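You operate a simulated robot arm through the tools that you are given. There is no shell and no other tool. Be economical: measure what you need, move in short steps, check, and stop when the job is done.

You run a simulated two-armed robot. Do the job below in one go: nothing can be reset, and whatever is moved stays where it is left.

JOB
On the left end of the pine bench, fold the blue towel in half.

It is judged by the outcome, as a careful person would: the job done as asked, and still so three seconds after it is handed in. It fails if anything else is knocked over, pushed out of place, dropped, spilled or broken. Flat cloth is picked up by pressing the open fingertips on it (5 to 10 N) and closing them slowly along it; thin cloth reads only 2 to 8 mm in the jaws.

ROBOT AND FRAMES
Two 7-joint arms with two-finger parallel grippers on one trunk, on a base that drives. Base frame: it is fixed to the floor where the robot stands at the start and does not move with it; the origin is under the middle of the robot, x ahead of it, y to its left, z up; the surface under the hand at the start is at about z = 760. Lengths are in mm, angles in degrees, forces in N, time in s.
The left shoulder is at the start at [71, 156, 1005], the right one opposite. Places, roughly: left end of the pine bench [600, 0, 800]. Payload 3.91 kg a hand.
Tool frame (each hand has its own): the origin (TCP) lies between the finger pads and is the grasp point; the fingertips stand 30 mm ahead of it; z points along the fingers, y is the line along which they close. The gripper opens to 110 mm. The fingers are 20 mm wide and 10 mm thick; the gripper's body (48 by 112 mm) begins 55 mm behind the TCP.
Orientation is told as [roll, pitch, yaw] about the base's x, y, z axes, in that order, counted from this pose: with the fingers straight down and closing along the base's y, the tool's x points along the base's -x, its y along +y and its z along -z.

CONTROLS
- The arms move only by the tool servo_tool. It takes "left_series", "right_series" or both (then of equal length, played together; a hand with none holds still); each is one flat list of numbers, 7 for each row, row after row: the shift along the base's x, y, z in mm, then the turn, a rotation vector about the base's x, y, z in rad, then the gripper command, from -1 (shut) to 1 (fully open), values between in proportion. In form: [dx, dy, dz, ax, ay, az, jaw, dx, dy, dz, ax, ay, az, jaw, ...]. A call has 1 to 8 rows; each row is the pose to reach, as a shift and turn from the pose commanded when the call began. Rows are played at 5 a second. More than 50 mm and 8.6 degrees between two rows, or a gripper value outside its range, and nothing of the call is played. Where a pose cannot be reached the arm comes as near as it can. A force on the tool above 40 N (or 10 N above the force at the start of the call, whichever is more), or a blocked arm, ends the call early, and 0.2 s more pass. Each finger travels about 108 mm/s and halts on what it meets, pressing with about 21 N; the grip force reading is that of the motor and also rises with nothing between the fingers. The clock runs only during rows and for 0.2 s after the last one: add rows that repeat a pose to give the fingers time. The reply holds the time, the measured pose of the TCP, the force on the tool along the base axes, the opening and the grip force, in the units named above and with some noise, with the torque about the TCP (base axes, N m) and any sound that the robot's microphone picked up, and new pictures: "show" is both (left out), scene, wrist or none (wrist: the cameras of the hands that moved).
- Cameras (640 x 400 px; columns grow to the right, rows downward): "scene" is now at [146.1, -5.1, 1229.4]; the picture's right is [-0.03, -1.00, 0.00], its down [-0.66, 0.02, -0.75] and it looks along [0.75, -0.02, -0.66] (base axes); focal length 220 px, centre (320, 200). "left" rides on the left gripper at [72, -17, -103] in its tool frame; the picture's right is [0.23, 0.97, 0.00], its down [-0.76, 0.18, -0.62] and it looks along [-0.61, 0.14, 0.78] (tool axes); focal length 222 px, centre (320, 200). "right" rides on the right gripper at [73, 17, -103] in its tool frame; the picture's right is [-0.23, 0.97, 0.00], its down [-0.76, -0.18, -0.62] and it looks along [-0.61, -0.14, 0.78] (tool axes); focal length 222 px, centre (320, 200). There is no depth. A picture from a camera that has moved, and an enlarged one, comes with that camera's place and axes in the base frame and with its lens. The place of the scene camera against the robot may be out by one fixed shift of up to 18 mm in any direction.
- raise_lower(by): slides the trunk up (or, below 0, down) by that many mm; the arms and the scene camera ride with it, the base frame stays. It gives what a move gives, with no picture.
- base_move(legs): drives the robot by 1 to 6 legs, each [ahead, left, turn to the left] in mm, mm and degrees, along the robot's own axes; the way and the turn of a leg run together, so that a leg with both is an arc; at most 1500 mm and 180 degrees a leg. The arms and the cameras ride along, it lands a little off, and it stops where it bumps. It gives what a move gives, and a new picture of the scene camera.
- aim_head(pan, tilt): turns the head with the scene camera to pan (to the left, within 86 degrees either way) and tilt (down, from -29 to 69), counted from straight ahead of the robot. It gives what a move gives, and a new picture of the scene camera.
- inspect(camera, box): a new picture of the part [left, top, right, bottom] of that camera's present view, enlarged. It takes no simulated time.
- finish_job(): hands the job in; it is judged then, once.

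Go step by step. Nothing tells you exact positions but the pictures and the camera data: compare them with the known pose of the tool, close in by small moves and look again before you grip or let go. The budget is 120 turns and 260 pictures, counting those below and the enlarged ones. Unless the task says otherwise, let go and move clear before handing in.

The tools are called after "Emit:" by a JSON object that holds its "api" and its "payload". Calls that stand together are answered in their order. servo_tool: Moves the arms, as the interface text tells. Its arguments: {"type":"object","properties":{"left_series":{"type":"array"},"right_series":{"type":"array"},"show":{"type":"string","enum":["both","scene","wrist","none"]}},"required":[]} The other tools are called the same way: raise_lower (by) slides the trunk up or down; base_move (legs) drives the base; aim_head (pan, tilt) turns the head that bears the scene camera; inspect (camera, box) takes an enlarged picture of a part of a camera's view; finish_job () hands the job in.

At the start:

```text
t: 0.0
left_ee_pos: [873.7, 152.4, 964.3]
left_tool_rot: [0.0, 0.0, 0.0]
left_force: [1.1, 0.2, -0.9]
left_ft_torque: [0.0, 0.0, 0.03]
left_grip_width: 109.8
left_gripper_force: 0.0
right_ee_pos: [567.1, -449.9, 820.9]
right_tool_rot: [1.2, 9.3, -1.6]
right_force: [0.8, 0.2, -0.4]
right_ft_torque: [0.01, 0.04, 0.02]
right_grip_width: 110.0
right_gripper_force: 0.0
trunk travel left (down, up): [-450.0, 490.0]
robot x, y, heading: [-3.1, -2.3, 0.2]
head pan, tilt: [-1.6, 41.6]
```

scene: 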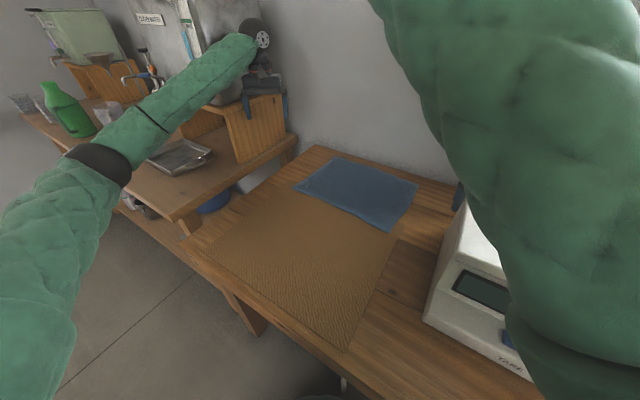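
right: 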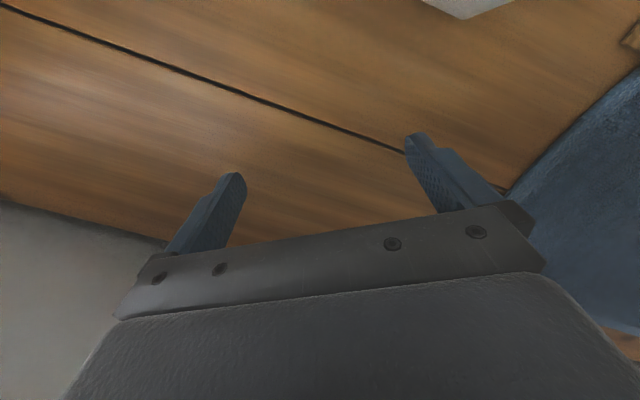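
left: 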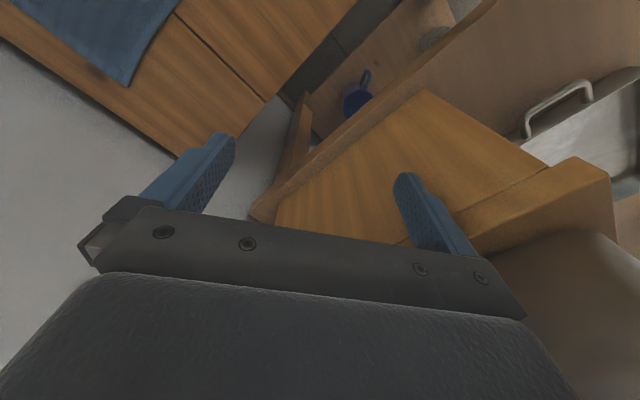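

The blue towel lies skewed on the bench, about 350 x 260 mm and turned roughly -35°, with a brown mat next to it and a scale to the right. I'll look closer before moving.

Emit:
{"api": "inspect", "payload": {"camera": "scene", "box": [180, 130, 460, 305]}}

Emit:
{"api": "aim_head", "payload": {"pan": -35, "tilt": 50}}

```text
2.29 times, centred on (320, 218) of scene
camera zoom: at [146.1, -5.1, 1229.4], right [-0.03, -1.0, 0.0], down [-0.66, 0.02, -0.75], along [0.75, -0.02, -0.66], focal length 502 px, centre (320, 160)
```

zoom: 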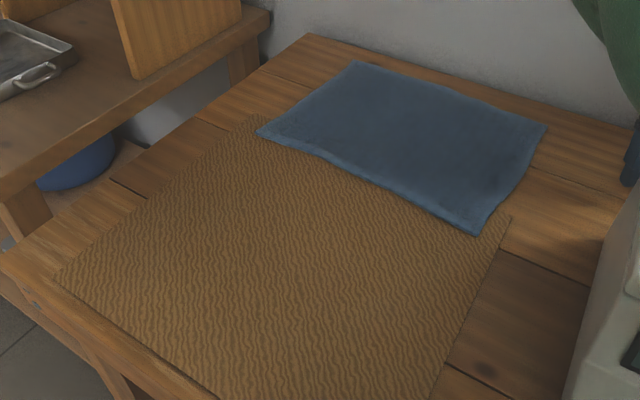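

```text
t: 1.0
left_ee_pos: [873.0, 152.8, 965.0]
left_tool_rot: [0.0, 0.0, 0.0]
left_force: [-0.3, -0.1, -0.3]
left_ft_torque: [-0.02, -0.01, -0.01]
left_grip_width: 110.3
left_gripper_force: 0.1
right_ee_pos: [564.8, -451.4, 818.6]
right_tool_rot: [1.4, 9.2, -1.8]
right_force: [0.5, -0.3, 0.9]
right_ft_torque: [0.02, -0.03, 0.0]
right_grip_width: 110.1
right_gripper_force: 0.0
trunk travel left (down, up): [-450.0, 490.0]
robot x, y, heading: [1.4, 0.5, -0.1]
head pan, tilt: [-35.0, 50.0]
camera scene: at [125.3, -47.0, 1217.6], right [-0.57, -0.82, 0.0], down [-0.63, 0.44, -0.64], along [0.53, -0.37, -0.77], focal length 220 px, centre (320, 200)
```

scene: 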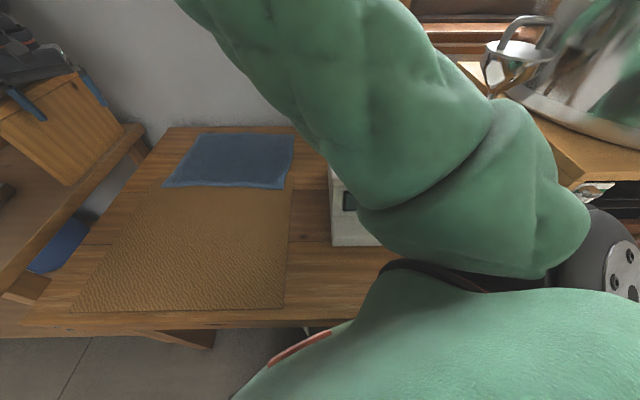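

The towel overlaps the mat only by a thin strip at its near edge, and a wall stands right behind it. I'll raise and tuck both hands before driving to square up with the towel.

Emit:
{"api": "servo_tool", "payload": {"left_series": [0, 0, 40, 0, 0, 0, 1, 0, 0, 80, 0, 0, 0, 1, -45, 0, 90, 0, 0, 0, 1, -90, 0, 90, 0, 0, 0, 1, -135, 0, 90, 0, 0, 0, 1, -180, 0, 90, 0, 0, 0, 1, -225, 0, 90, 0, 0, 0, 1, -260, 0, 90, 0, 0, 0, 1], "right_series": [0, 0, 45, 0, 0, 0, 1, 0, 0, 90, 0, 0, 0, 1, 0, 0, 135, 0, 0, 0, 1, 0, 0, 180, 0, 0, 0, 1, 0, 45, 190, 0, 0, 0, 1, 0, 90, 190, 0, 0, 0, 1, 0, 135, 190, 0, 0, 0, 1, 0, 170, 190, 0, 0, 0, 1], "show": "scene"}}

```text
t: 1.8
left_ee_pos: [829.3, 153.4, 1055.2]
left_tool_rot: [0.1, 0.0, -0.1]
left_force: [0.3, -0.2, 0.1]
left_ft_torque: [-0.01, -0.01, 0.03]
left_grip_width: 110.1
left_gripper_force: 0.0
right_ee_pos: [539.2, -464.9, 862.5]
right_tool_rot: [2.7, 19.4, -3.5]
right_force: [0.4, 0.1, -0.7]
right_ft_torque: [0.0, 0.0, 0.0]
right_grip_width: 109.8
right_gripper_force: 0.1
trunk travel left (down, up): [-450.0, 490.0]
robot x, y, heading: [-0.2, 0.6, 0.0]
head pan, tilt: [-35.0, 50.0]
stopped in row 4 (right hand): the arm was blocked; the commanded pose is now the measured one
camera scene: at [124.3, -47.1, 1217.7], right [-0.57, -0.82, 0.0], down [-0.63, 0.44, -0.64], along [0.53, -0.37, -0.77], focal length 220 px, centre (320, 200)
```

scene: 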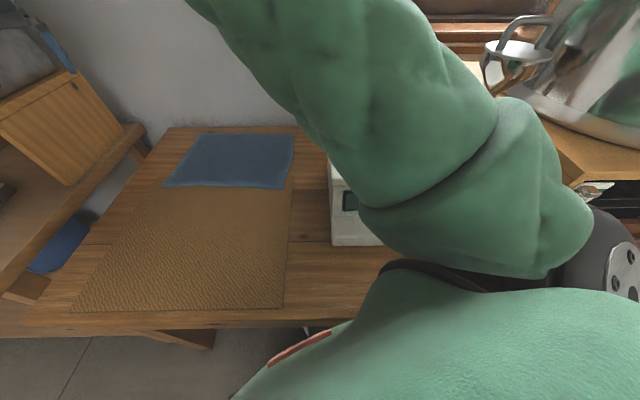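

The right arm was blocked while rising, most likely at a joint limit since the hand tilted. I'll try a sideways move in its present pose and finish tucking the left hand.

Emit:
{"api": "servo_tool", "payload": {"right_series": [10, 20, 0, 0, 0, 0, 1, 20, 40, 0, 0, 0, 0, 1, 30, 60, 0, 0, 0, 0, 1, 40, 80, 0, 0, 0, 0, 1], "left_series": [-45, 0, 0, 0, 0, 0, 1, -90, 0, 0, 0, 0, 0, 1, -135, 0, 0, 0, 0, 0, 1, -180, 0, 0, 0, 0, 0, 1]}}

Emit:
{"api": "aim_head", "payload": {"pan": -60, "tilt": 35}}

```text
t: 2.9
left_ee_pos: [653.6, 154.7, 1055.7]
left_tool_rot: [0.0, -0.1, 0.0]
left_force: [0.6, 0.8, -0.3]
left_ft_torque: [-0.01, 0.05, 0.01]
left_grip_width: 110.2
left_gripper_force: 0.1
right_ee_pos: [550.4, -396.5, 793.5]
right_tool_rot: [2.3, 27.5, -4.8]
right_force: [-2.4, 1.9, 19.8]
right_ft_torque: [-1.08, 0.27, 0.16]
right_grip_width: 108.4
right_gripper_force: 0.0
trunk travel left (down, up): [-450.0, 490.0]
robot x, y, heading: [0.9, -2.6, -0.1]
head pan, tilt: [-35.0, 50.0]
stopped in row 4 (right hand): the arm was blocked; the commanded pose is now the measured one
camera scene: at [125.0, -45.9, 1218.2], right [-0.57, -0.82, 0.0], down [-0.63, 0.44, -0.64], along [0.53, -0.37, -0.77], focal length 220 px, centre (320, 200)
camera right: at [535.9, -383.1, 918.4], right [0.3, 0.95, -0.07], down [0.94, -0.28, 0.2], along [0.17, -0.12, -0.98], focal length 222 px, centre (320, 200)
camera left: at [580.9, 138.9, 1159.4], right [-0.23, 0.97, 0.0], down [0.76, 0.18, 0.62], along [0.61, 0.14, -0.78], focal length 222 px, centre (320, 200)
```

scene: 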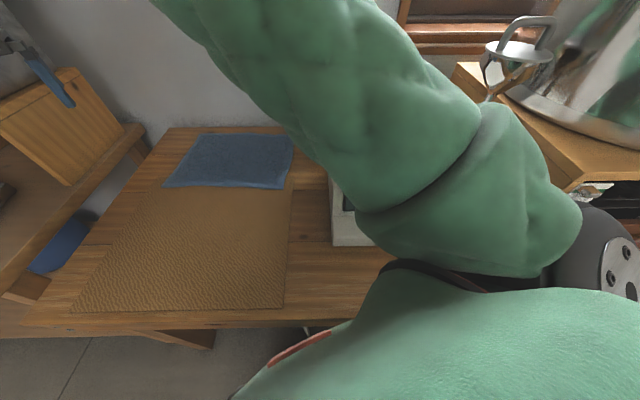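
right: 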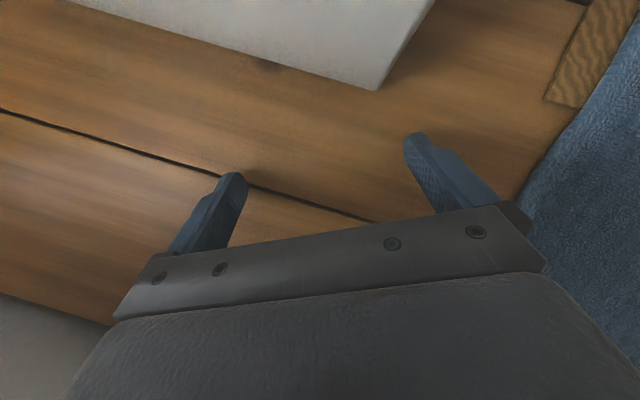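
left: 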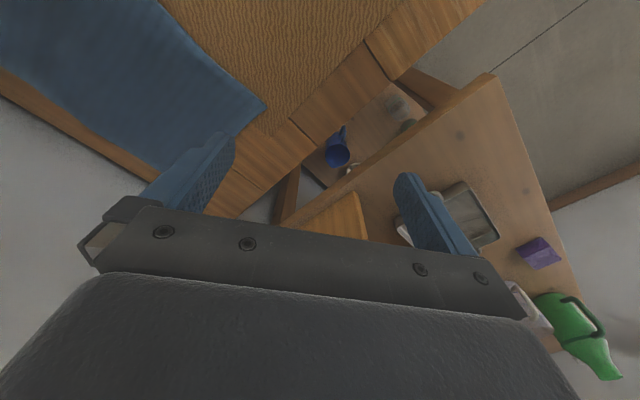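

```text
t: 3.8
left_ee_pos: [652.8, 154.6, 1056.4]
left_tool_rot: [0.0, -0.1, 0.0]
left_force: [0.2, -0.5, 0.5]
left_ft_torque: [-0.01, 0.04, 0.03]
left_grip_width: 110.1
left_gripper_force: 0.1
right_ee_pos: [552.2, -395.5, 792.9]
right_tool_rot: [2.3, 27.3, -4.9]
right_force: [2.6, 1.0, 26.0]
right_ft_torque: [-1.46, 0.24, 0.16]
right_grip_width: 109.3
right_gripper_force: 0.0
trunk travel left (down, up): [-450.0, 490.0]
robot x, y, heading: [-1.5, -2.4, 0.0]
head pan, tilt: [-60.0, 35.0]
camera scene: at [105.3, -77.9, 1239.6], right [-0.87, -0.5, 0.0], down [-0.29, 0.5, -0.82], along [0.41, -0.71, -0.57], focal length 220 px, centre (320, 200)
```

scene: 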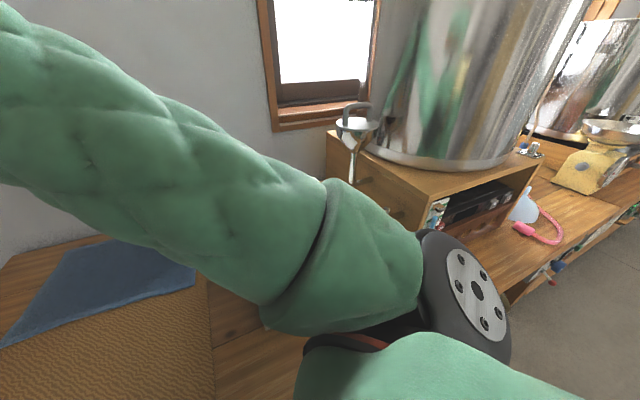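

The right hand is now pressing on the bench near its joint limit. Raising the trunk will lift both arms cleanly.

Emit:
{"api": "raise_lower", "payload": {"by": 180}}

Emit:
{"api": "aim_head", "payload": {"pan": -35, "tilt": 50}}

```text
t: 5.8
left_ee_pos: [654.2, 154.6, 1235.0]
left_tool_rot: [0.0, 0.0, 0.0]
left_force: [-0.2, 0.7, -0.4]
left_ft_torque: [0.04, 0.02, 0.0]
left_grip_width: 110.4
left_gripper_force: 0.0
right_ee_pos: [551.5, -397.2, 971.5]
right_tool_rot: [2.5, 27.4, -4.7]
right_force: [0.3, 0.4, 0.6]
right_ft_torque: [-0.02, -0.02, -0.02]
right_grip_width: 110.0
right_gripper_force: 0.1
trunk travel left (down, up): [-630.0, 310.0]
robot x, y, heading: [-2.4, -0.1, -0.1]
head pan, tilt: [-60.0, 35.0]
```

```text
t: 6.7
left_ee_pos: [654.6, 154.4, 1235.5]
left_tool_rot: [0.1, 0.0, 0.0]
left_force: [0.0, -0.3, 0.0]
left_ft_torque: [0.01, 0.0, 0.02]
left_grip_width: 109.9
left_gripper_force: 0.1
right_ee_pos: [551.6, -397.0, 972.3]
right_tool_rot: [2.5, 27.3, -4.9]
right_force: [0.1, 0.7, 0.0]
right_ft_torque: [0.01, -0.04, -0.05]
right_grip_width: 109.8
right_gripper_force: 0.1
trunk travel left (down, up): [-630.0, 310.0]
robot x, y, heading: [2.2, 3.4, -0.0]
head pan, tilt: [-35.0, 50.0]
camera scene: at [125.4, -47.1, 1397.6], right [-0.57, -0.82, 0.0], down [-0.63, 0.44, -0.64], along [0.53, -0.37, -0.77], focal length 220 px, centre (320, 200)
```

scene: 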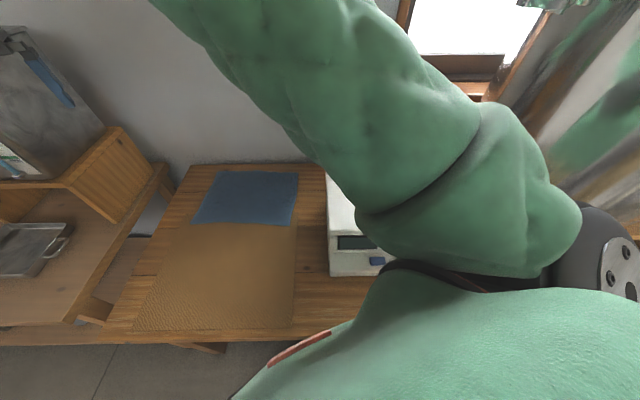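

Both hands are clear of the bench. Now I'll straighten the right hand, moving it outward and toward the middle.

Emit:
{"api": "servo_tool", "payload": {"right_series": [25, 30, 0, 0, 0, 0, 1, 50, 60, 0, 0, -0.1, 0.02, 1, 70, 90, 0, 0, -0.2, 0.04, 1, 90, 120, 0, 0, -0.3, 0.06, 1, 100, 140, 0, 0, -0.4, 0.08, 1, 100, 150, 0, 0, -0.47, 0.08, 1, 100, 150, 0, 0, -0.47, 0.08, 1], "show": "scene"}}

```text
t: 8.5
left_ee_pos: [653.8, 154.3, 1234.0]
left_tool_rot: [0.2, 0.0, 0.0]
left_force: [-0.6, -0.1, 0.3]
left_ft_torque: [0.0, -0.01, 0.01]
left_grip_width: 109.9
left_gripper_force: 0.1
right_ee_pos: [656.1, -355.7, 927.2]
right_tool_rot: [4.2, 3.9, -1.4]
right_force: [1.0, 0.2, 0.1]
right_ft_torque: [0.02, 0.01, 0.02]
right_grip_width: 110.2
right_gripper_force: 0.3
right hand out of reach, approached as far as the arm can: row 2, 3, 4, 5, 6, 7
trunk travel left (down, up): [-630.0, 310.0]
robot x, y, heading: [1.6, 0.2, -0.1]
head pan, tilt: [-35.0, 50.0]
stopped in row 7 (right hand): the arm was blocked; the commanded pose is now the measured one
camera scene: at [125.5, -47.2, 1397.6], right [-0.57, -0.82, 0.0], down [-0.63, 0.44, -0.64], along [0.53, -0.37, -0.77], focal length 220 px, centre (320, 200)
```

scene: 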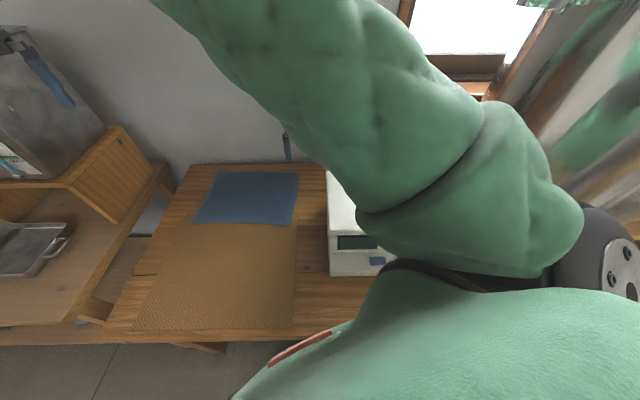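

The right upper arm and elbow look unchanged in every picture, so some of its joints may be stuck. I'll test once more by retracting it upward.

Emit:
{"api": "servo_tool", "payload": {"right_series": [0, 0, 40, 0, -0.1, 0, 1, 0, 0, 80, 0, -0.2, 0, 1, 0, 0, 120, 0, -0.3, 0, 1, 0, 0, 160, 0, -0.4, 0, 1, 0, 0, 200, 0, -0.5, 0, 1, 0, 0, 200, 0, -0.6, 0, 1], "show": "both"}}

```text
t: 9.2
left_ee_pos: [653.5, 153.7, 1234.0]
left_tool_rot: [-0.1, 0.1, -0.1]
left_force: [0.3, -0.6, -0.7]
left_ft_torque: [0.03, 0.0, -0.03]
left_grip_width: 110.1
left_gripper_force: 0.1
right_ee_pos: [614.0, -367.2, 920.3]
right_tool_rot: [5.2, 0.4, -3.1]
right_force: [-0.4, 0.7, 0.2]
right_ft_torque: [0.0, 0.01, -0.02]
right_grip_width: 110.2
right_gripper_force: 0.0
trunk travel left (down, up): [-630.0, 310.0]
robot x, y, heading: [-3.7, 0.7, 0.1]
head pan, tilt: [-35.0, 50.0]
stopped in row 3 (right hand): the arm was blocked; the commanded pose is now the measured one
camera scene: at [125.3, -47.1, 1397.5], right [-0.57, -0.82, 0.0], down [-0.63, 0.44, -0.64], along [0.53, -0.37, -0.77], focal length 220 px, centre (320, 200)
camera right: at [542.8, -356.1, 1025.4], right [0.28, 0.96, 0.09], down [0.75, -0.27, 0.6], along [0.6, -0.1, -0.8], focal length 222 px, centre (320, 200)
```

scene: 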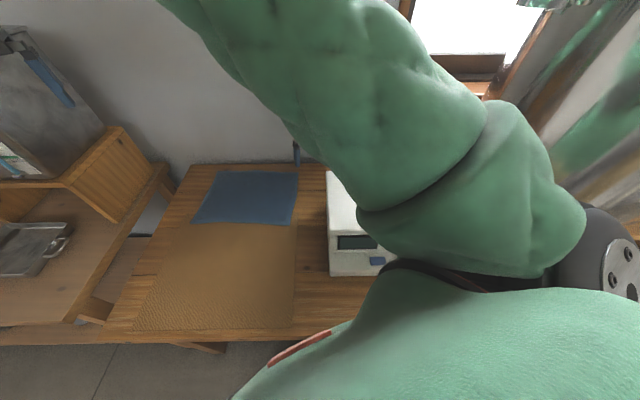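
right: 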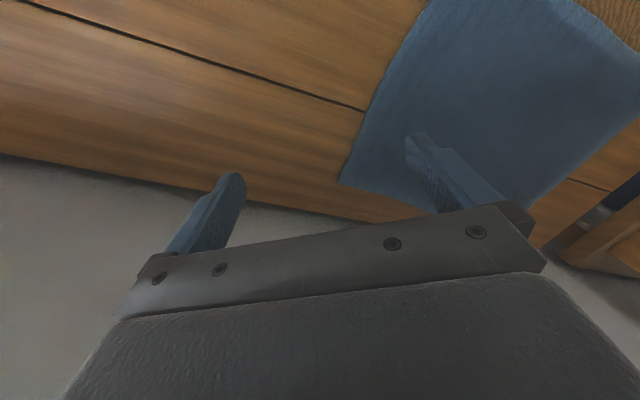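

The right arm is effectively stuck, so I'll work with the left hand alone and keep the trunk high so the right hand clears the scale. I'll check how tall the scale is.

Emit:
{"api": "inspect", "payload": {"camera": "scene", "box": [170, 150, 410, 300]}}

Emit:
{"api": "aim_head", "payload": {"pan": 0, "tilt": 60}}

```text
2.67 times, centred on (290, 225) of scene
camera zoom: at [125.3, -47.1, 1397.5], right [-0.57, -0.82, 0.0], down [-0.63, 0.44, -0.64], along [0.53, -0.37, -0.77], focal length 586 px, centre (400, 133)
```

zoom: 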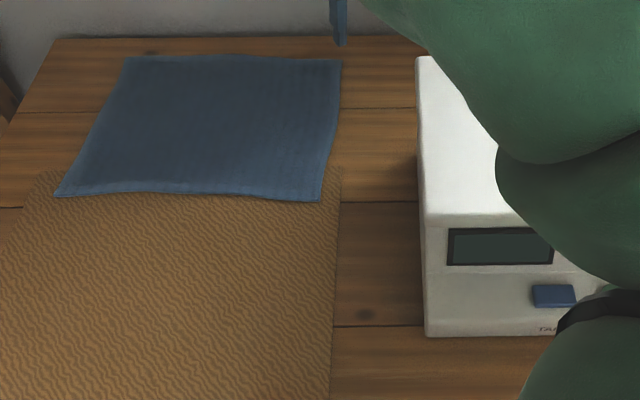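

```text
t: 10.2
left_ee_pos: [653.3, 154.5, 1233.6]
left_tool_rot: [0.0, 0.0, 0.0]
left_force: [-1.2, 0.1, 0.1]
left_ft_torque: [-0.02, -0.01, 0.03]
left_grip_width: 110.2
left_gripper_force: 0.1
right_ee_pos: [613.5, -367.1, 920.4]
right_tool_rot: [5.3, 0.3, -3.0]
right_force: [0.2, -0.7, -0.7]
right_ft_torque: [0.02, 0.01, -0.01]
right_grip_width: 110.2
right_gripper_force: 0.0
trunk travel left (down, up): [-630.0, 310.0]
robot x, y, heading: [-0.5, -3.1, -0.0]
head pan, tilt: [0.0, 60.0]
camera scene: at [129.0, -2.9, 1385.0], right [0.0, -1.0, 0.0], down [-0.87, 0.0, -0.5], along [0.5, 0.0, -0.87], focal length 220 px, centre (320, 200)
```

scene: 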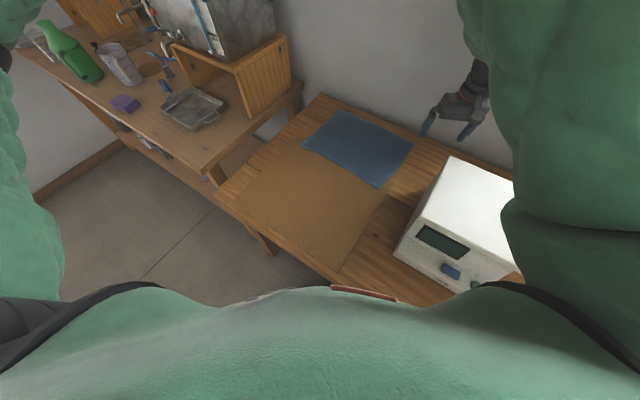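

The scale's top is around z≈985 and the stuck right hand must pass above it, so I'll raise the trunk further. Then I'll back off a little, turn to square up with the bench and shift left.

Emit:
{"api": "raise_lower", "payload": {"by": 170}}

Emit:
{"api": "base_move", "payload": {"legs": [[-60, 0, 0], [0, 0, -35]]}}

```text
t: 12.1
left_ee_pos: [653.4, 153.7, 1404.6]
left_tool_rot: [0.0, 0.0, 0.0]
left_force: [0.4, -0.2, 0.3]
left_ft_torque: [0.0, -0.02, 0.01]
left_grip_width: 109.9
left_gripper_force: 0.1
right_ee_pos: [614.9, -367.5, 1092.4]
right_tool_rot: [5.2, 0.3, -3.0]
right_force: [0.1, -1.3, 1.5]
right_ft_torque: [0.01, 0.0, 0.01]
right_grip_width: 109.8
right_gripper_force: 0.0
trunk travel left (down, up): [-800.0, 140.0]
robot x, y, heading: [0.8, 3.3, -0.1]
head pan, tilt: [0.0, 60.0]
```

```text
t: 14.4
left_ee_pos: [599.6, -130.0, 1405.6]
left_tool_rot: [0.0, 0.1, -24.4]
left_force: [-0.3, -0.1, -0.1]
left_ft_torque: [0.06, 0.01, -0.05]
left_grip_width: 110.0
left_gripper_force: 0.1
right_ee_pos: [361.7, -579.0, 1082.8]
right_tool_rot: [5.8, 0.8, -25.9]
right_force: [-0.5, -1.0, 0.0]
right_ft_torque: [0.01, -0.08, 0.01]
right_grip_width: 110.1
right_gripper_force: 0.1
trunk travel left (down, up): [-800.0, 140.0]
robot x, y, heading: [-58.1, -1.5, -24.3]
head pan, tilt: [0.0, 60.0]
stopped in leg 2: the robot was blocked; the commanded pose is now the measured one
camera scene: at [61.2, -50.7, 1554.9], right [-0.41, -0.91, 0.0], down [-0.79, 0.36, -0.5], along [0.45, -0.21, -0.87], focal length 220 px, centre (320, 200)
```

scene: 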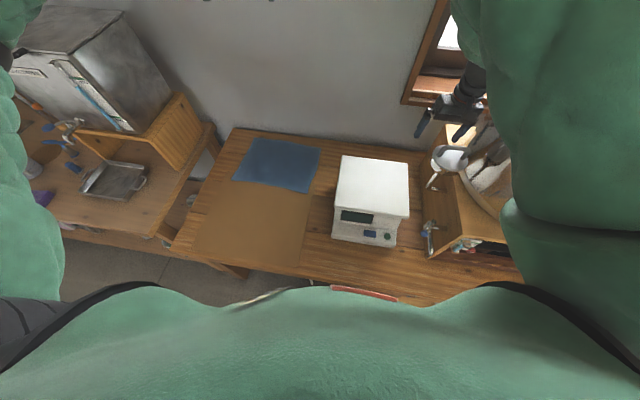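

The turn was blocked at -24°, and the right arm has been pushed slightly, so it may be touching the urn. I'll look right before doing anything else.

Emit:
{"api": "aim_head", "payload": {"pan": -55, "tilt": 40}}

Emit:
{"api": "inspect", "payload": {"camera": "right", "box": [0, 0, 640, 400]}}

```text
t: 15.6
left_ee_pos: [599.3, -129.8, 1405.2]
left_tool_rot: [0.1, 0.0, -24.5]
left_force: [-0.5, 0.0, 0.6]
left_ft_torque: [0.0, -0.02, -0.02]
left_grip_width: 110.0
left_gripper_force: 0.1
right_ee_pos: [360.7, -578.8, 1082.7]
right_tool_rot: [5.8, 0.8, -26.0]
right_force: [0.0, -0.4, -0.7]
right_ft_torque: [0.0, 0.03, -0.01]
right_grip_width: 110.2
right_gripper_force: 0.0
trunk travel left (down, up): [-800.0, 140.0]
robot x, y, heading: [-58.5, -0.2, -24.2]
head pan, tilt: [-55.0, 40.0]
camera scene: at [16.7, -106.9, 1581.6], right [-0.98, -0.19, 0.0], down [-0.12, 0.63, -0.77], along [0.14, -0.75, -0.64], focal length 220 px, centre (320, 200)
```

scene: 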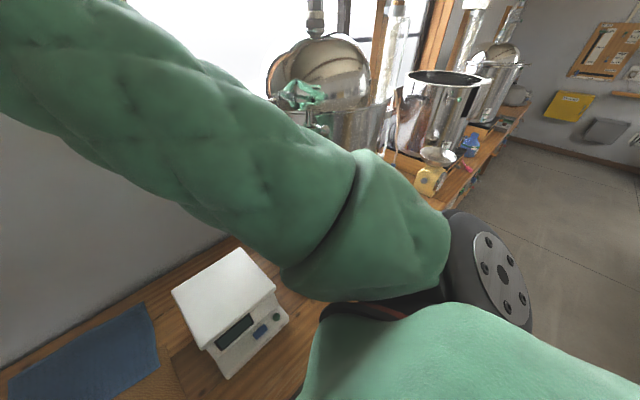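

```text
1.00 times, centred on (320, 200) of right (not enlarged: the box is as wide or as high as the picture)
camera zoom: at [299.9, -542.4, 1187.9], right [0.63, 0.77, 0.1], down [0.59, -0.55, 0.59], along [0.51, -0.32, -0.8], focal length 222 px, centre (320, 200)
```

zoom: 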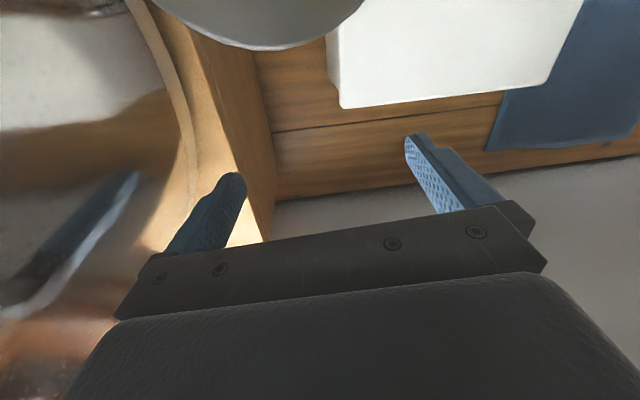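

The right fingers are right up against the steel urn. I'll turn back a little, slide left away from it, then finish the turn.

Emit:
{"api": "base_move", "payload": {"legs": [[0, 0, 4], [0, 200, 0]]}}

```text
t: 17.7
left_ee_pos: [675.3, 104.5, 1406.0]
left_tool_rot: [0.1, -0.2, -20.7]
left_force: [-0.2, 0.4, 0.7]
left_ft_torque: [0.01, 0.02, 0.0]
left_grip_width: 110.0
left_gripper_force: 0.1
right_ee_pos: [466.9, -358.7, 1083.4]
right_tool_rot: [5.9, 0.7, -22.1]
right_force: [0.5, 0.8, 0.0]
right_ft_torque: [-0.02, 0.03, -0.01]
right_grip_width: 110.1
right_gripper_force: 0.1
trunk travel left (down, up): [-800.0, 140.0]
robot x, y, heading: [12.4, 188.5, -20.6]
head pan, tilt: [-55.0, 40.0]
camera scene: at [91.4, 87.4, 1581.8], right [-0.97, -0.25, 0.0], down [-0.16, 0.62, -0.77], along [0.19, -0.74, -0.64], focal length 220 px, centre (320, 200)
```

scene: 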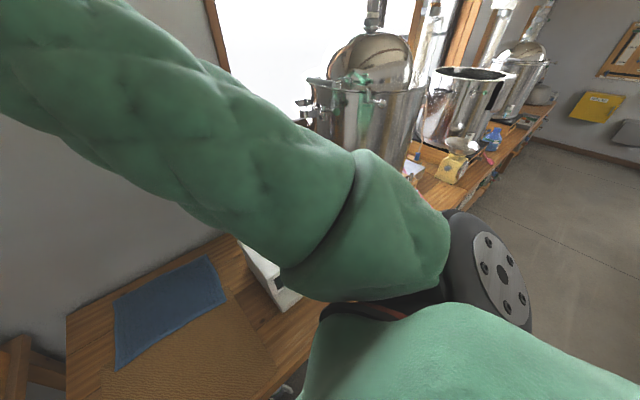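

The urn is still upright and clear. I'll turn to face the towel squarely.

Emit:
{"api": "base_move", "payload": {"legs": [[0, 0, -14]]}}

Emit:
{"api": "aim_head", "payload": {"pan": 10, "tilt": 55}}

```text
t: 19.0
left_ee_pos: [640.5, -36.1, 1405.3]
left_tool_rot: [-0.1, 0.0, -33.3]
left_force: [-0.2, -0.7, 0.3]
left_ft_torque: [-0.02, -0.04, -0.02]
left_grip_width: 110.1
left_gripper_force: 0.1
right_ee_pos: [342.7, -443.9, 1083.5]
right_tool_rot: [6.3, 0.5, -34.5]
right_force: [9.8, 9.0, -1.1]
right_ft_torque: [-0.13, 0.15, 0.12]
right_grip_width: 102.5
right_gripper_force: 0.1
trunk travel left (down, up): [-800.0, 140.0]
robot x, y, heading: [8.7, 191.2, -33.0]
head pan, tilt: [-55.0, 40.0]
stopped in leg 1: the force on the tool passed its limit at 54 N (the readings are from after the stop); the commanded pose is now the measured one
camera scene: at [69.1, 77.0, 1581.9], right [-1.0, -0.03, 0.0], down [-0.02, 0.64, -0.77], along [0.03, -0.77, -0.64], focal length 220 px, centre (320, 200)
```

scene: 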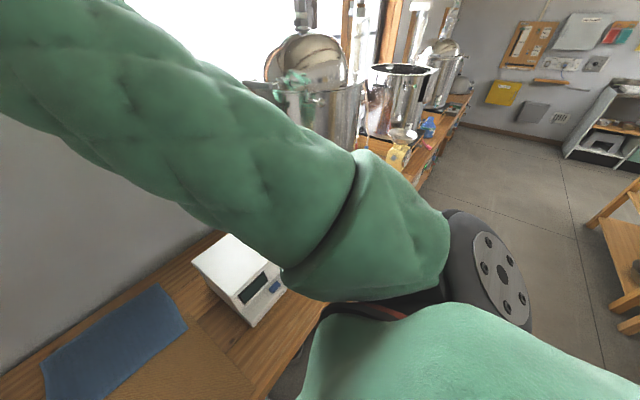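

```text
t: 20.3
left_ee_pos: [642.2, -38.9, 1405.1]
left_tool_rot: [-0.1, -0.1, -33.5]
left_force: [-0.8, -0.6, 0.2]
left_ft_torque: [0.0, 0.02, 0.03]
left_grip_width: 109.9
left_gripper_force: 0.0
right_ee_pos: [341.5, -445.8, 1083.1]
right_tool_rot: [6.2, 0.5, -34.6]
right_force: [14.0, 13.3, -2.2]
right_ft_torque: [-0.08, 0.12, 0.08]
right_grip_width: 100.4
right_gripper_force: 0.0
trunk travel left (down, up): [-800.0, 140.0]
robot x, y, heading: [11.1, 191.6, -33.3]
head pan, tilt: [10.0, 55.0]
camera scene: at [133.6, 133.3, 1561.0], right [-0.39, -0.92, 0.0], down [-0.75, 0.32, -0.57], along [0.53, -0.23, -0.82], focal length 220 px, centre (320, 200)
```

scene: 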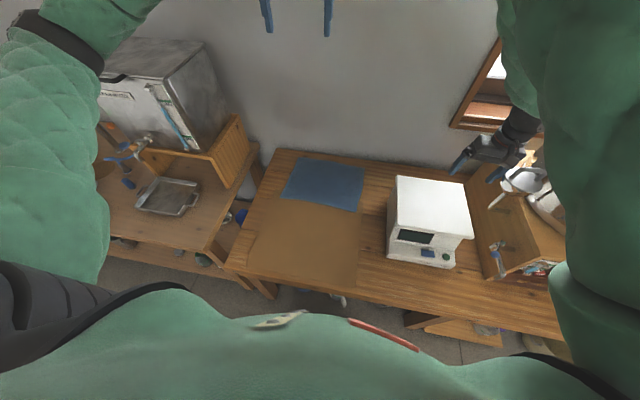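

The right finger is pressing on something on its right side, probably the cup by the urn. I'll turn back a few degrees and look.

Emit:
{"api": "base_move", "payload": {"legs": [[0, 0, 5]]}}

Emit:
{"api": "inspect", "payload": {"camera": "right", "box": [0, 0, 640, 400]}}

Emit:
{"api": "inspect", "payload": {"camera": "scene", "box": [420, 60, 580, 300]}}

```text
t: 21.2
left_ee_pos: [657.2, 16.2, 1406.6]
left_tool_rot: [0.1, -0.2, -28.4]
left_force: [-0.4, -0.3, 0.5]
left_ft_torque: [0.01, -0.03, -0.02]
left_grip_width: 109.7
left_gripper_force: 0.1
right_ee_pos: [394.4, -415.2, 1082.4]
right_tool_rot: [6.3, 0.4, -29.6]
right_force: [0.1, 0.5, -0.4]
right_ft_torque: [0.01, 0.03, 0.0]
right_grip_width: 110.0
right_gripper_force: 0.0
trunk travel left (down, up): [-800.0, 140.0]
robot x, y, heading: [11.6, 192.5, -28.1]
head pan, tilt: [10.0, 55.0]
camera scene: at [135.3, 139.8, 1561.1], right [-0.31, -0.95, 0.0], down [-0.78, 0.26, -0.57], along [0.55, -0.18, -0.82], focal length 220 px, centre (320, 200)
```

scene: 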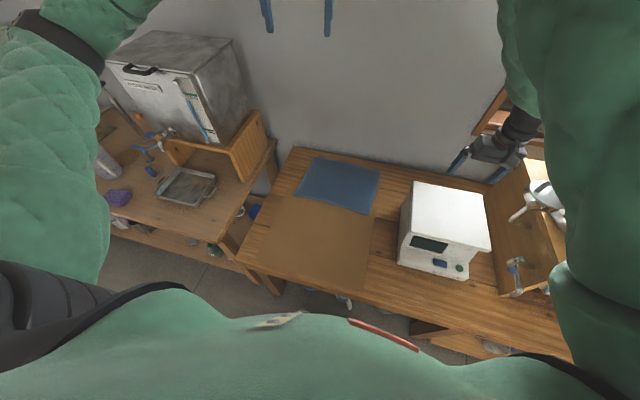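

```text
1.00 times, centred on (320, 200) of right (not enlarged: the box is as wide or as high as the picture)
camera zoom: at [334.0, -376.5, 1187.4], right [0.68, 0.73, 0.1], down [0.55, -0.59, 0.59], along [0.49, -0.34, -0.8], focal length 222 px, centre (320, 200)
```

zoom: 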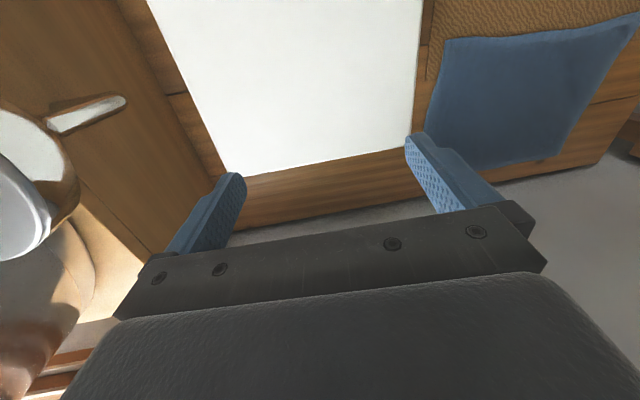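

```text
1.67 times, centred on (500, 180) of scene
camera zoom: at [135.3, 139.8, 1561.1], right [-0.31, -0.95, 0.0], down [-0.78, 0.26, -0.57], along [0.55, -0.18, -0.82], focal length 366 px, centre (20, 233)
```

zoom: 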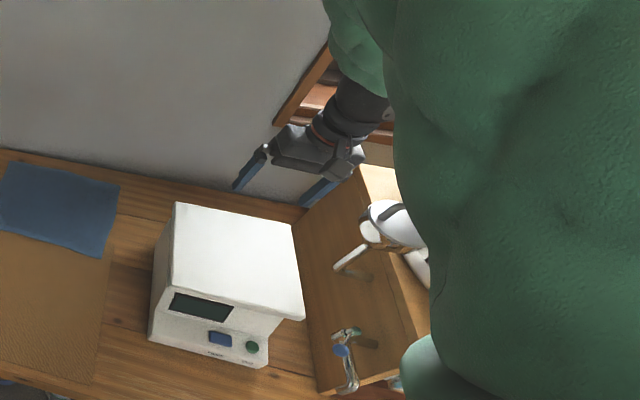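

Nothing looks displaced and a -28° heading is good enough. I'll move ahead and slightly left, so the right hand ends up behind the scale, away from the urn.

Emit:
{"api": "base_move", "payload": {"legs": [[90, 20, 0]]}}

Emit:
{"api": "aim_head", "payload": {"pan": -12, "tilt": 52}}

Emit:
{"api": "inspect", "payload": {"camera": "right", "box": [0, 0, 640, 400]}}

```text
t: 22.3
left_ee_pos: [743.4, -9.1, 1407.1]
left_tool_rot: [0.1, -0.2, -28.5]
left_force: [-0.3, -0.1, 1.0]
left_ft_torque: [-0.01, 0.0, 0.0]
left_grip_width: 110.0
left_gripper_force: 0.0
right_ee_pos: [481.6, -439.5, 1083.5]
right_tool_rot: [6.2, 0.3, -29.6]
right_force: [-0.5, -0.2, -0.1]
right_ft_torque: [-0.01, -0.03, -0.02]
right_grip_width: 109.9
right_gripper_force: 0.0
trunk travel left (down, up): [-800.0, 140.0]
robot x, y, heading: [97.9, 164.2, -28.3]
head pan, tilt: [10.0, 55.0]
camera scene: at [222.7, 116.6, 1561.4], right [-0.31, -0.95, 0.0], down [-0.78, 0.25, -0.57], along [0.55, -0.18, -0.82], focal length 220 px, centre (320, 200)
```

scene: 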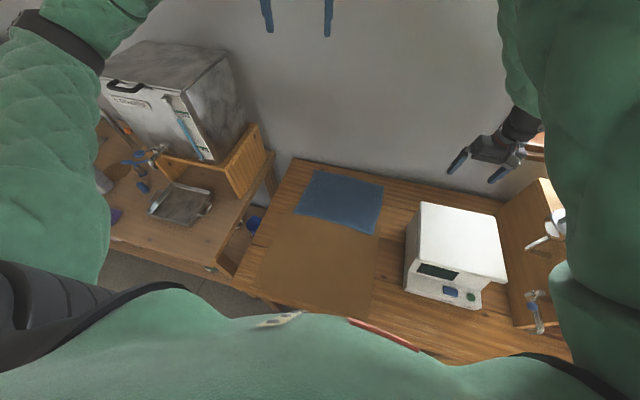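

```text
t: 23.2
left_ee_pos: [745.4, -7.5, 1405.7]
left_tool_rot: [0.1, -0.2, -28.5]
left_force: [-0.1, -0.9, -0.4]
left_ft_torque: [-0.01, -0.03, -0.01]
left_grip_width: 110.0
left_gripper_force: 0.0
right_ee_pos: [482.8, -440.1, 1082.0]
right_tool_rot: [6.2, 0.5, -29.6]
right_force: [0.2, 0.1, 0.5]
right_ft_torque: [0.02, -0.02, -0.01]
right_grip_width: 110.1
right_gripper_force: 0.1
trunk travel left (down, up): [-800.0, 140.0]
robot x, y, heading: [100.2, 168.1, -28.1]
head pan, tilt: [-12.0, 52.0]
camera scene: at [214.1, 90.6, 1564.8], right [-0.64, -0.77, 0.0], down [-0.6, 0.51, -0.61], along [0.47, -0.4, -0.79], focal length 220 px, centre (320, 200)
```

scene: 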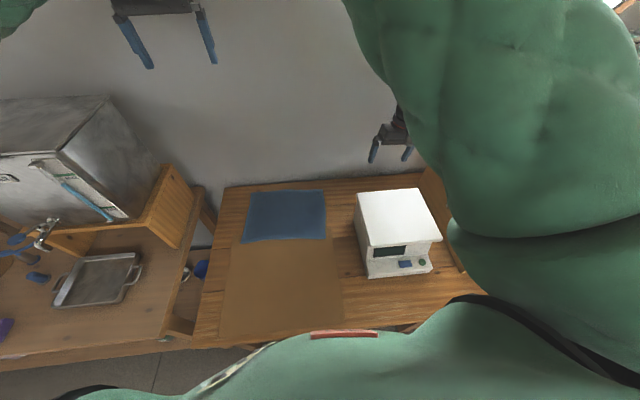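

```text
1.00 times, centred on (320, 200) of right (not enlarged: the box is as wide or as high as the picture)
camera zoom: at [423.6, -400.2, 1187.8], right [0.68, 0.73, 0.1], down [0.55, -0.59, 0.59], along [0.49, -0.35, -0.8], focal length 222 px, centre (320, 200)
```

zoom: 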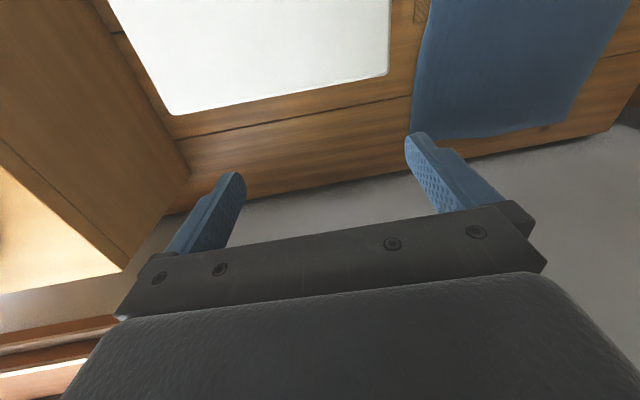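

The towel is square in view and clear of the right arm. I'll enlarge it to get the corners.

Emit:
{"api": "inspect", "payload": {"camera": "scene", "box": [205, 165, 365, 265]}}

```text
4.00 times, centred on (285, 215) of scene
camera zoom: at [214.1, 90.6, 1564.8], right [-0.64, -0.77, 0.0], down [-0.6, 0.51, -0.61], along [0.47, -0.4, -0.79], focal length 879 px, centre (460, 140)
```

zoom: 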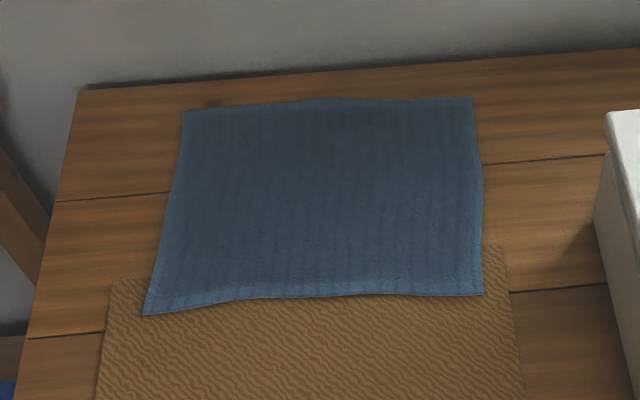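

Towel corners come out at about A(725,71) near-left, B(934,-92) far-left, C(731,-369) far-right and D(524,-204) near-right. I'll lower the trunk a bit and bring the left hand above A.

Emit:
{"api": "raise_lower", "payload": {"by": -110}}

Emit:
{"api": "servo_tool", "payload": {"left_series": [-4, 6, -49, 0, 0, 0, 0, -8, 12, -98, 0, 0, 0, -0.25, -12, 18, -147, 0, 0, 0, -0.25, -16, 24, -196, 0, 0, 0, -0.25, -20, 30, -245, 0, 0, 0, -0.25, -24, 36, -294, 0, 0, 0, -0.25, -27, 42, -343, 0, 0, 0, -0.25, -27, 44, -385, 0, 0, 0, -0.25]}}

```text
t: 24.6
left_ee_pos: [745.3, -7.7, 1296.4]
left_tool_rot: [0.1, 0.1, -28.5]
left_force: [0.5, -0.2, -0.1]
left_ft_torque: [0.0, 0.01, 0.03]
left_grip_width: 110.1
left_gripper_force: 0.1
right_ee_pos: [482.3, -439.5, 974.1]
right_tool_rot: [6.2, 0.5, -29.5]
right_force: [-0.5, -0.2, -0.6]
right_ft_torque: [-0.01, -0.03, 0.0]
right_grip_width: 110.0
right_gripper_force: 0.1
trunk travel left (down, up): [-690.0, 250.0]
robot x, y, heading: [100.0, 167.9, -28.2]
head pan, tilt: [-12.0, 52.0]
```

```text
t: 26.4
left_ee_pos: [717.9, 36.0, 909.4]
left_tool_rot: [0.1, -0.2, -28.5]
left_force: [0.1, 0.7, -0.6]
left_ft_torque: [0.02, 0.03, -0.01]
left_grip_width: 41.2
left_gripper_force: 0.1
right_ee_pos: [483.6, -439.7, 972.4]
right_tool_rot: [6.2, 0.5, -29.6]
right_force: [0.7, 0.1, 0.0]
right_ft_torque: [0.01, 0.03, 0.0]
right_grip_width: 109.7
right_gripper_force: 0.1
trunk travel left (down, up): [-690.0, 250.0]
robot x, y, heading: [100.1, 165.3, -27.9]
head pan, tilt: [-12.0, 52.0]
camera scene: at [214.5, 90.7, 1454.9], right [-0.64, -0.76, 0.0], down [-0.6, 0.51, -0.61], along [0.47, -0.4, -0.79], focal length 220 px, centre (320, 200)
camera left: at [646.4, 56.3, 1014.2], right [0.27, 0.96, 0.0], down [0.75, -0.21, 0.62], along [0.6, -0.17, -0.78], focal length 222 px, centre (320, 200)
```

scene: 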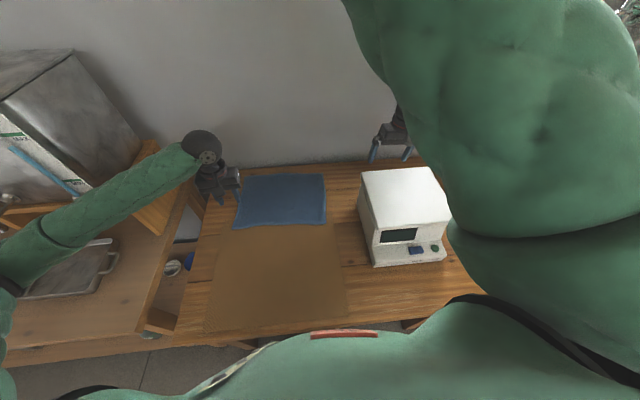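
left: 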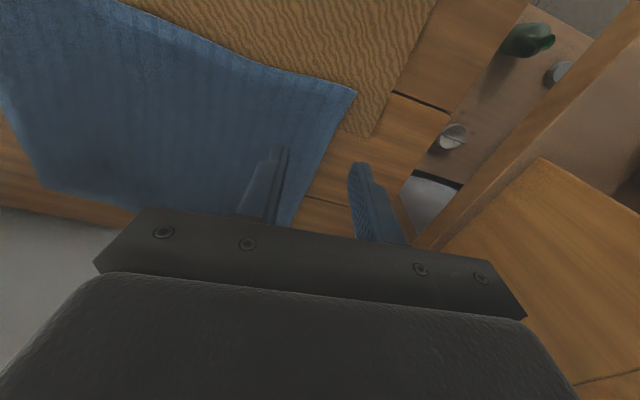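

The wrist camera puts corner A at about (711,76). I'll align over it, turn about 8°, and descend close to the cloth.

Emit:
{"api": "servo_tool", "payload": {"left_series": [-8, 3, -30, 0, 0, -0.07, -0.25, -16, 6, -60, 0, 0, -0.14, -0.25, -16, 6, -90, 0, 0, -0.14, -0.25, -16, 6, -98, 0, 0, -0.14, -0.25], "show": "wrist"}}

```text
t: 27.4
left_ee_pos: [701.9, 40.6, 812.3]
left_tool_rot: [0.0, -0.3, -36.5]
left_force: [0.8, 0.3, 0.3]
left_ft_torque: [-0.02, 0.01, 0.01]
left_grip_width: 41.3
left_gripper_force: 0.1
right_ee_pos: [482.2, -440.1, 974.2]
right_tool_rot: [6.2, 0.5, -29.5]
right_force: [-0.9, -0.1, 0.0]
right_ft_torque: [0.02, -0.03, 0.0]
right_grip_width: 110.1
right_gripper_force: 0.1
trunk travel left (down, up): [-690.0, 250.0]
robot x, y, heading: [97.4, 166.5, -28.1]
head pan, tilt: [-12.0, 52.0]
camera left: at [633.9, 71.4, 916.4], right [0.4, 0.92, 0.0], down [0.72, -0.31, 0.63], along [0.57, -0.25, -0.78], focal length 222 px, centre (320, 200)
```

left: 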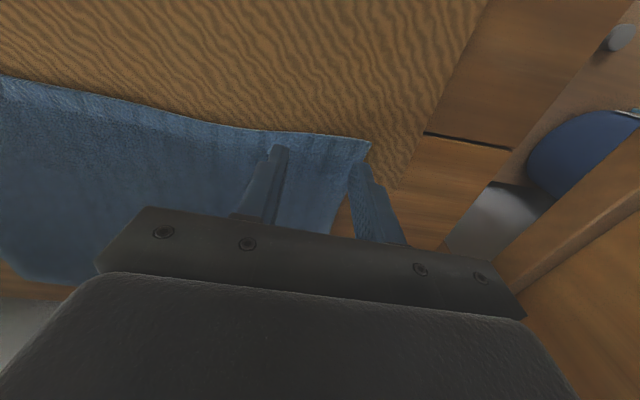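

The corner is confirmed at about (709,77). I'll shift 10 mm inward and descend gently.

Emit:
{"api": "servo_tool", "payload": {"left_series": [-6, -8, -4, 0, 0, 0, -0.25, -6, -8, -8, 0, 0, 0, -0.25, -6, -8, -11, 0, 0, 0, -0.25, -6, -8, -13, 0, 0, 0, -0.25], "show": "none"}}

```text
t: 28.4
left_ee_pos: [695.4, 33.7, 800.6]
left_tool_rot: [0.1, -0.1, -36.5]
left_force: [-0.1, 0.0, 0.4]
left_ft_torque: [0.04, -0.02, 0.0]
left_grip_width: 41.3
left_gripper_force: 0.0
right_ee_pos: [481.8, -440.4, 974.1]
right_tool_rot: [6.2, 0.5, -29.6]
right_force: [0.2, 1.2, 0.0]
right_ft_torque: [0.05, -0.03, -0.03]
right_grip_width: 110.0
right_gripper_force: 0.0
trunk travel left (down, up): [-690.0, 250.0]
robot x, y, heading: [99.4, 163.5, -28.3]
head pan, tilt: [-12.0, 52.0]
```

Emit:
{"api": "servo_tool", "payload": {"left_series": [0, 0, -2, 0, 0, 0, -0.25, 0, 0, -4, 0, 0, 0, -0.25, 0, 0, -5, 0, 0, 0, -0.25], "show": "none"}}

```text
t: 29.2
left_ee_pos: [696.6, 34.7, 795.6]
left_tool_rot: [0.0, -0.3, -36.5]
left_force: [-1.7, 0.3, 13.4]
left_ft_torque: [-0.01, -0.02, -0.02]
left_grip_width: 41.3
left_gripper_force: 0.1
right_ee_pos: [481.7, -440.2, 973.3]
right_tool_rot: [6.2, 0.4, -29.6]
right_force: [-0.6, -0.4, 0.2]
right_ft_torque: [0.0, 0.02, 0.01]
right_grip_width: 109.9
right_gripper_force: 0.1
trunk travel left (down, up): [-690.0, 250.0]
robot x, y, heading: [101.4, 165.7, -28.0]
head pan, tilt: [-12.0, 52.0]
```

The tips touch at 13 N. I'll ease up 1 mm and close slowly.

Emit:
{"api": "servo_tool", "payload": {"left_series": [0, 0, 1, 0, 0, 0, -0.25, 0, 0, 1, 0, 0, 0, -0.37, 0, 0, 1, 0, 0, 0, -0.49, 0, 0, 1, 0, 0, 0, -0.61, 0, 0, 1, 0, 0, 0, -0.73, 0, 0, 1, 0, 0, 0, -0.85, 0, 0, 1, 0, 0, 0, -1, 0, 0, 1, 0, 0, 0, -1], "show": "wrist"}}

```text
t: 31.0
left_ee_pos: [696.1, 33.4, 796.2]
left_tool_rot: [0.1, -0.2, -36.5]
left_force: [-0.4, 0.0, 9.6]
left_ft_torque: [0.02, 0.01, -0.03]
left_grip_width: 7.9
left_gripper_force: 20.8
right_ee_pos: [482.0, -440.0, 973.0]
right_tool_rot: [6.1, 0.4, -29.6]
right_force: [0.0, 0.2, -0.4]
right_ft_torque: [0.02, -0.05, 0.0]
right_grip_width: 110.1
right_gripper_force: 0.0
trunk travel left (down, up): [-690.0, 250.0]
robot x, y, heading: [99.0, 166.1, -28.3]
head pan, tilt: [-12.0, 52.0]
camera left: at [628.0, 64.6, 900.3], right [0.4, 0.92, 0.0], down [0.72, -0.31, 0.63], along [0.57, -0.25, -0.78], focal length 222 px, centre (320, 200)
```

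left: 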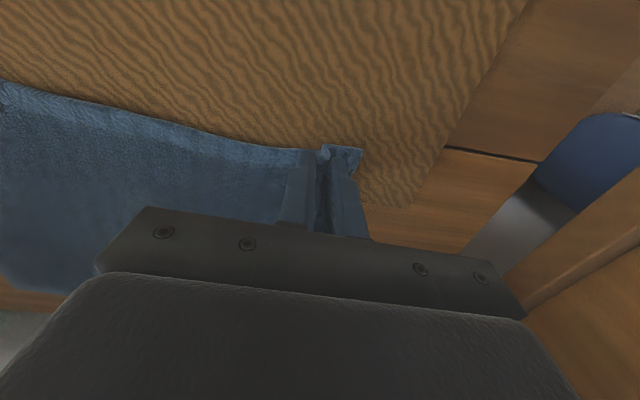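

The cloth is pinched, reading 7.9 mm. I'll lift it and check that the mat stayed down.

Emit:
{"api": "servo_tool", "payload": {"left_series": [4, -3, 20, 0, 0, 0, -1, 8, -6, 40, 0, 0, 0, -1, 14, -11, 60, 0, 0, 0, -1, 20, -16, 80, 0, 0, 0, -1]}}

Emit:
{"api": "inspect", "payload": {"camera": "scene", "box": [180, 140, 370, 260]}}

```text
t: 32.0
left_ee_pos: [714.8, 19.5, 875.4]
left_tool_rot: [0.0, -0.1, -36.4]
left_force: [0.6, -0.2, -0.8]
left_ft_torque: [0.02, 0.0, -0.01]
left_grip_width: 7.7
left_gripper_force: 21.2
right_ee_pos: [481.6, -441.1, 971.8]
right_tool_rot: [6.3, 0.4, -29.6]
right_force: [0.4, 0.3, -0.8]
right_ft_torque: [-0.03, -0.03, 0.02]
right_grip_width: 110.2
right_gripper_force: 0.1
trunk travel left (down, up): [-690.0, 250.0]
robot x, y, heading: [100.9, 166.3, -28.3]
head pan, tilt: [-12.0, 52.0]
camera scene: at [213.2, 90.4, 1454.9], right [-0.64, -0.76, 0.0], down [-0.6, 0.51, -0.62], along [0.47, -0.4, -0.79], focal length 220 px, centre (320, 200)
camera left: at [646.8, 49.4, 979.5], right [0.4, 0.92, 0.0], down [0.72, -0.31, 0.62], along [0.57, -0.25, -0.78], focal length 222 px, centre (320, 200)
```

scene: 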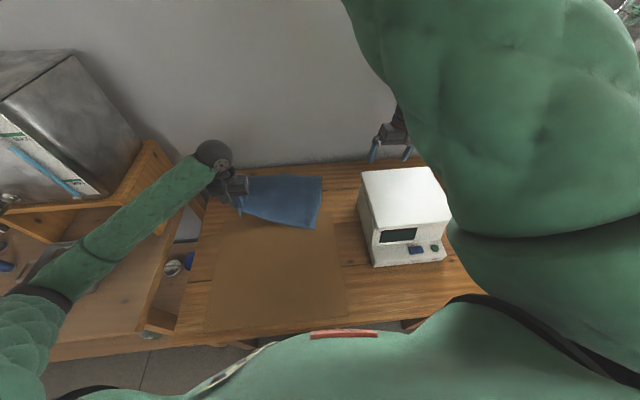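
left: 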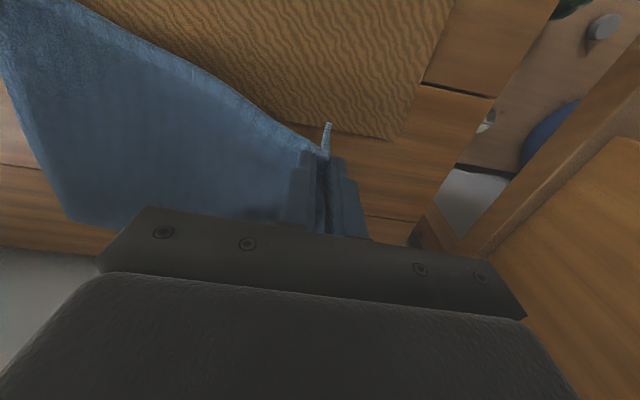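

```text
3.33 times, centred on (275, 200) of scene
camera zoom: at [213.2, 90.4, 1454.9], right [-0.64, -0.76, 0.0], down [-0.6, 0.51, -0.62], along [0.47, -0.4, -0.79], focal length 732 px, centre (470, 200)
```

zoom: 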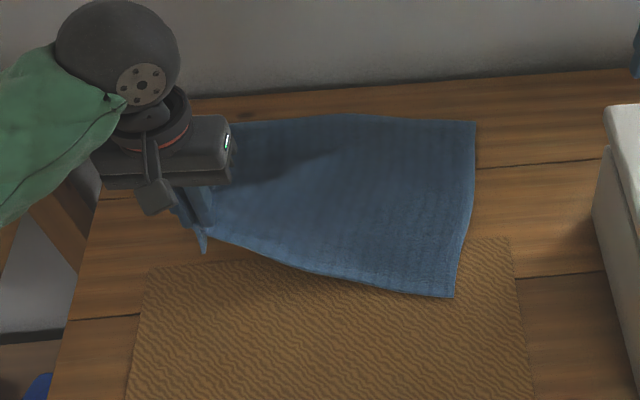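

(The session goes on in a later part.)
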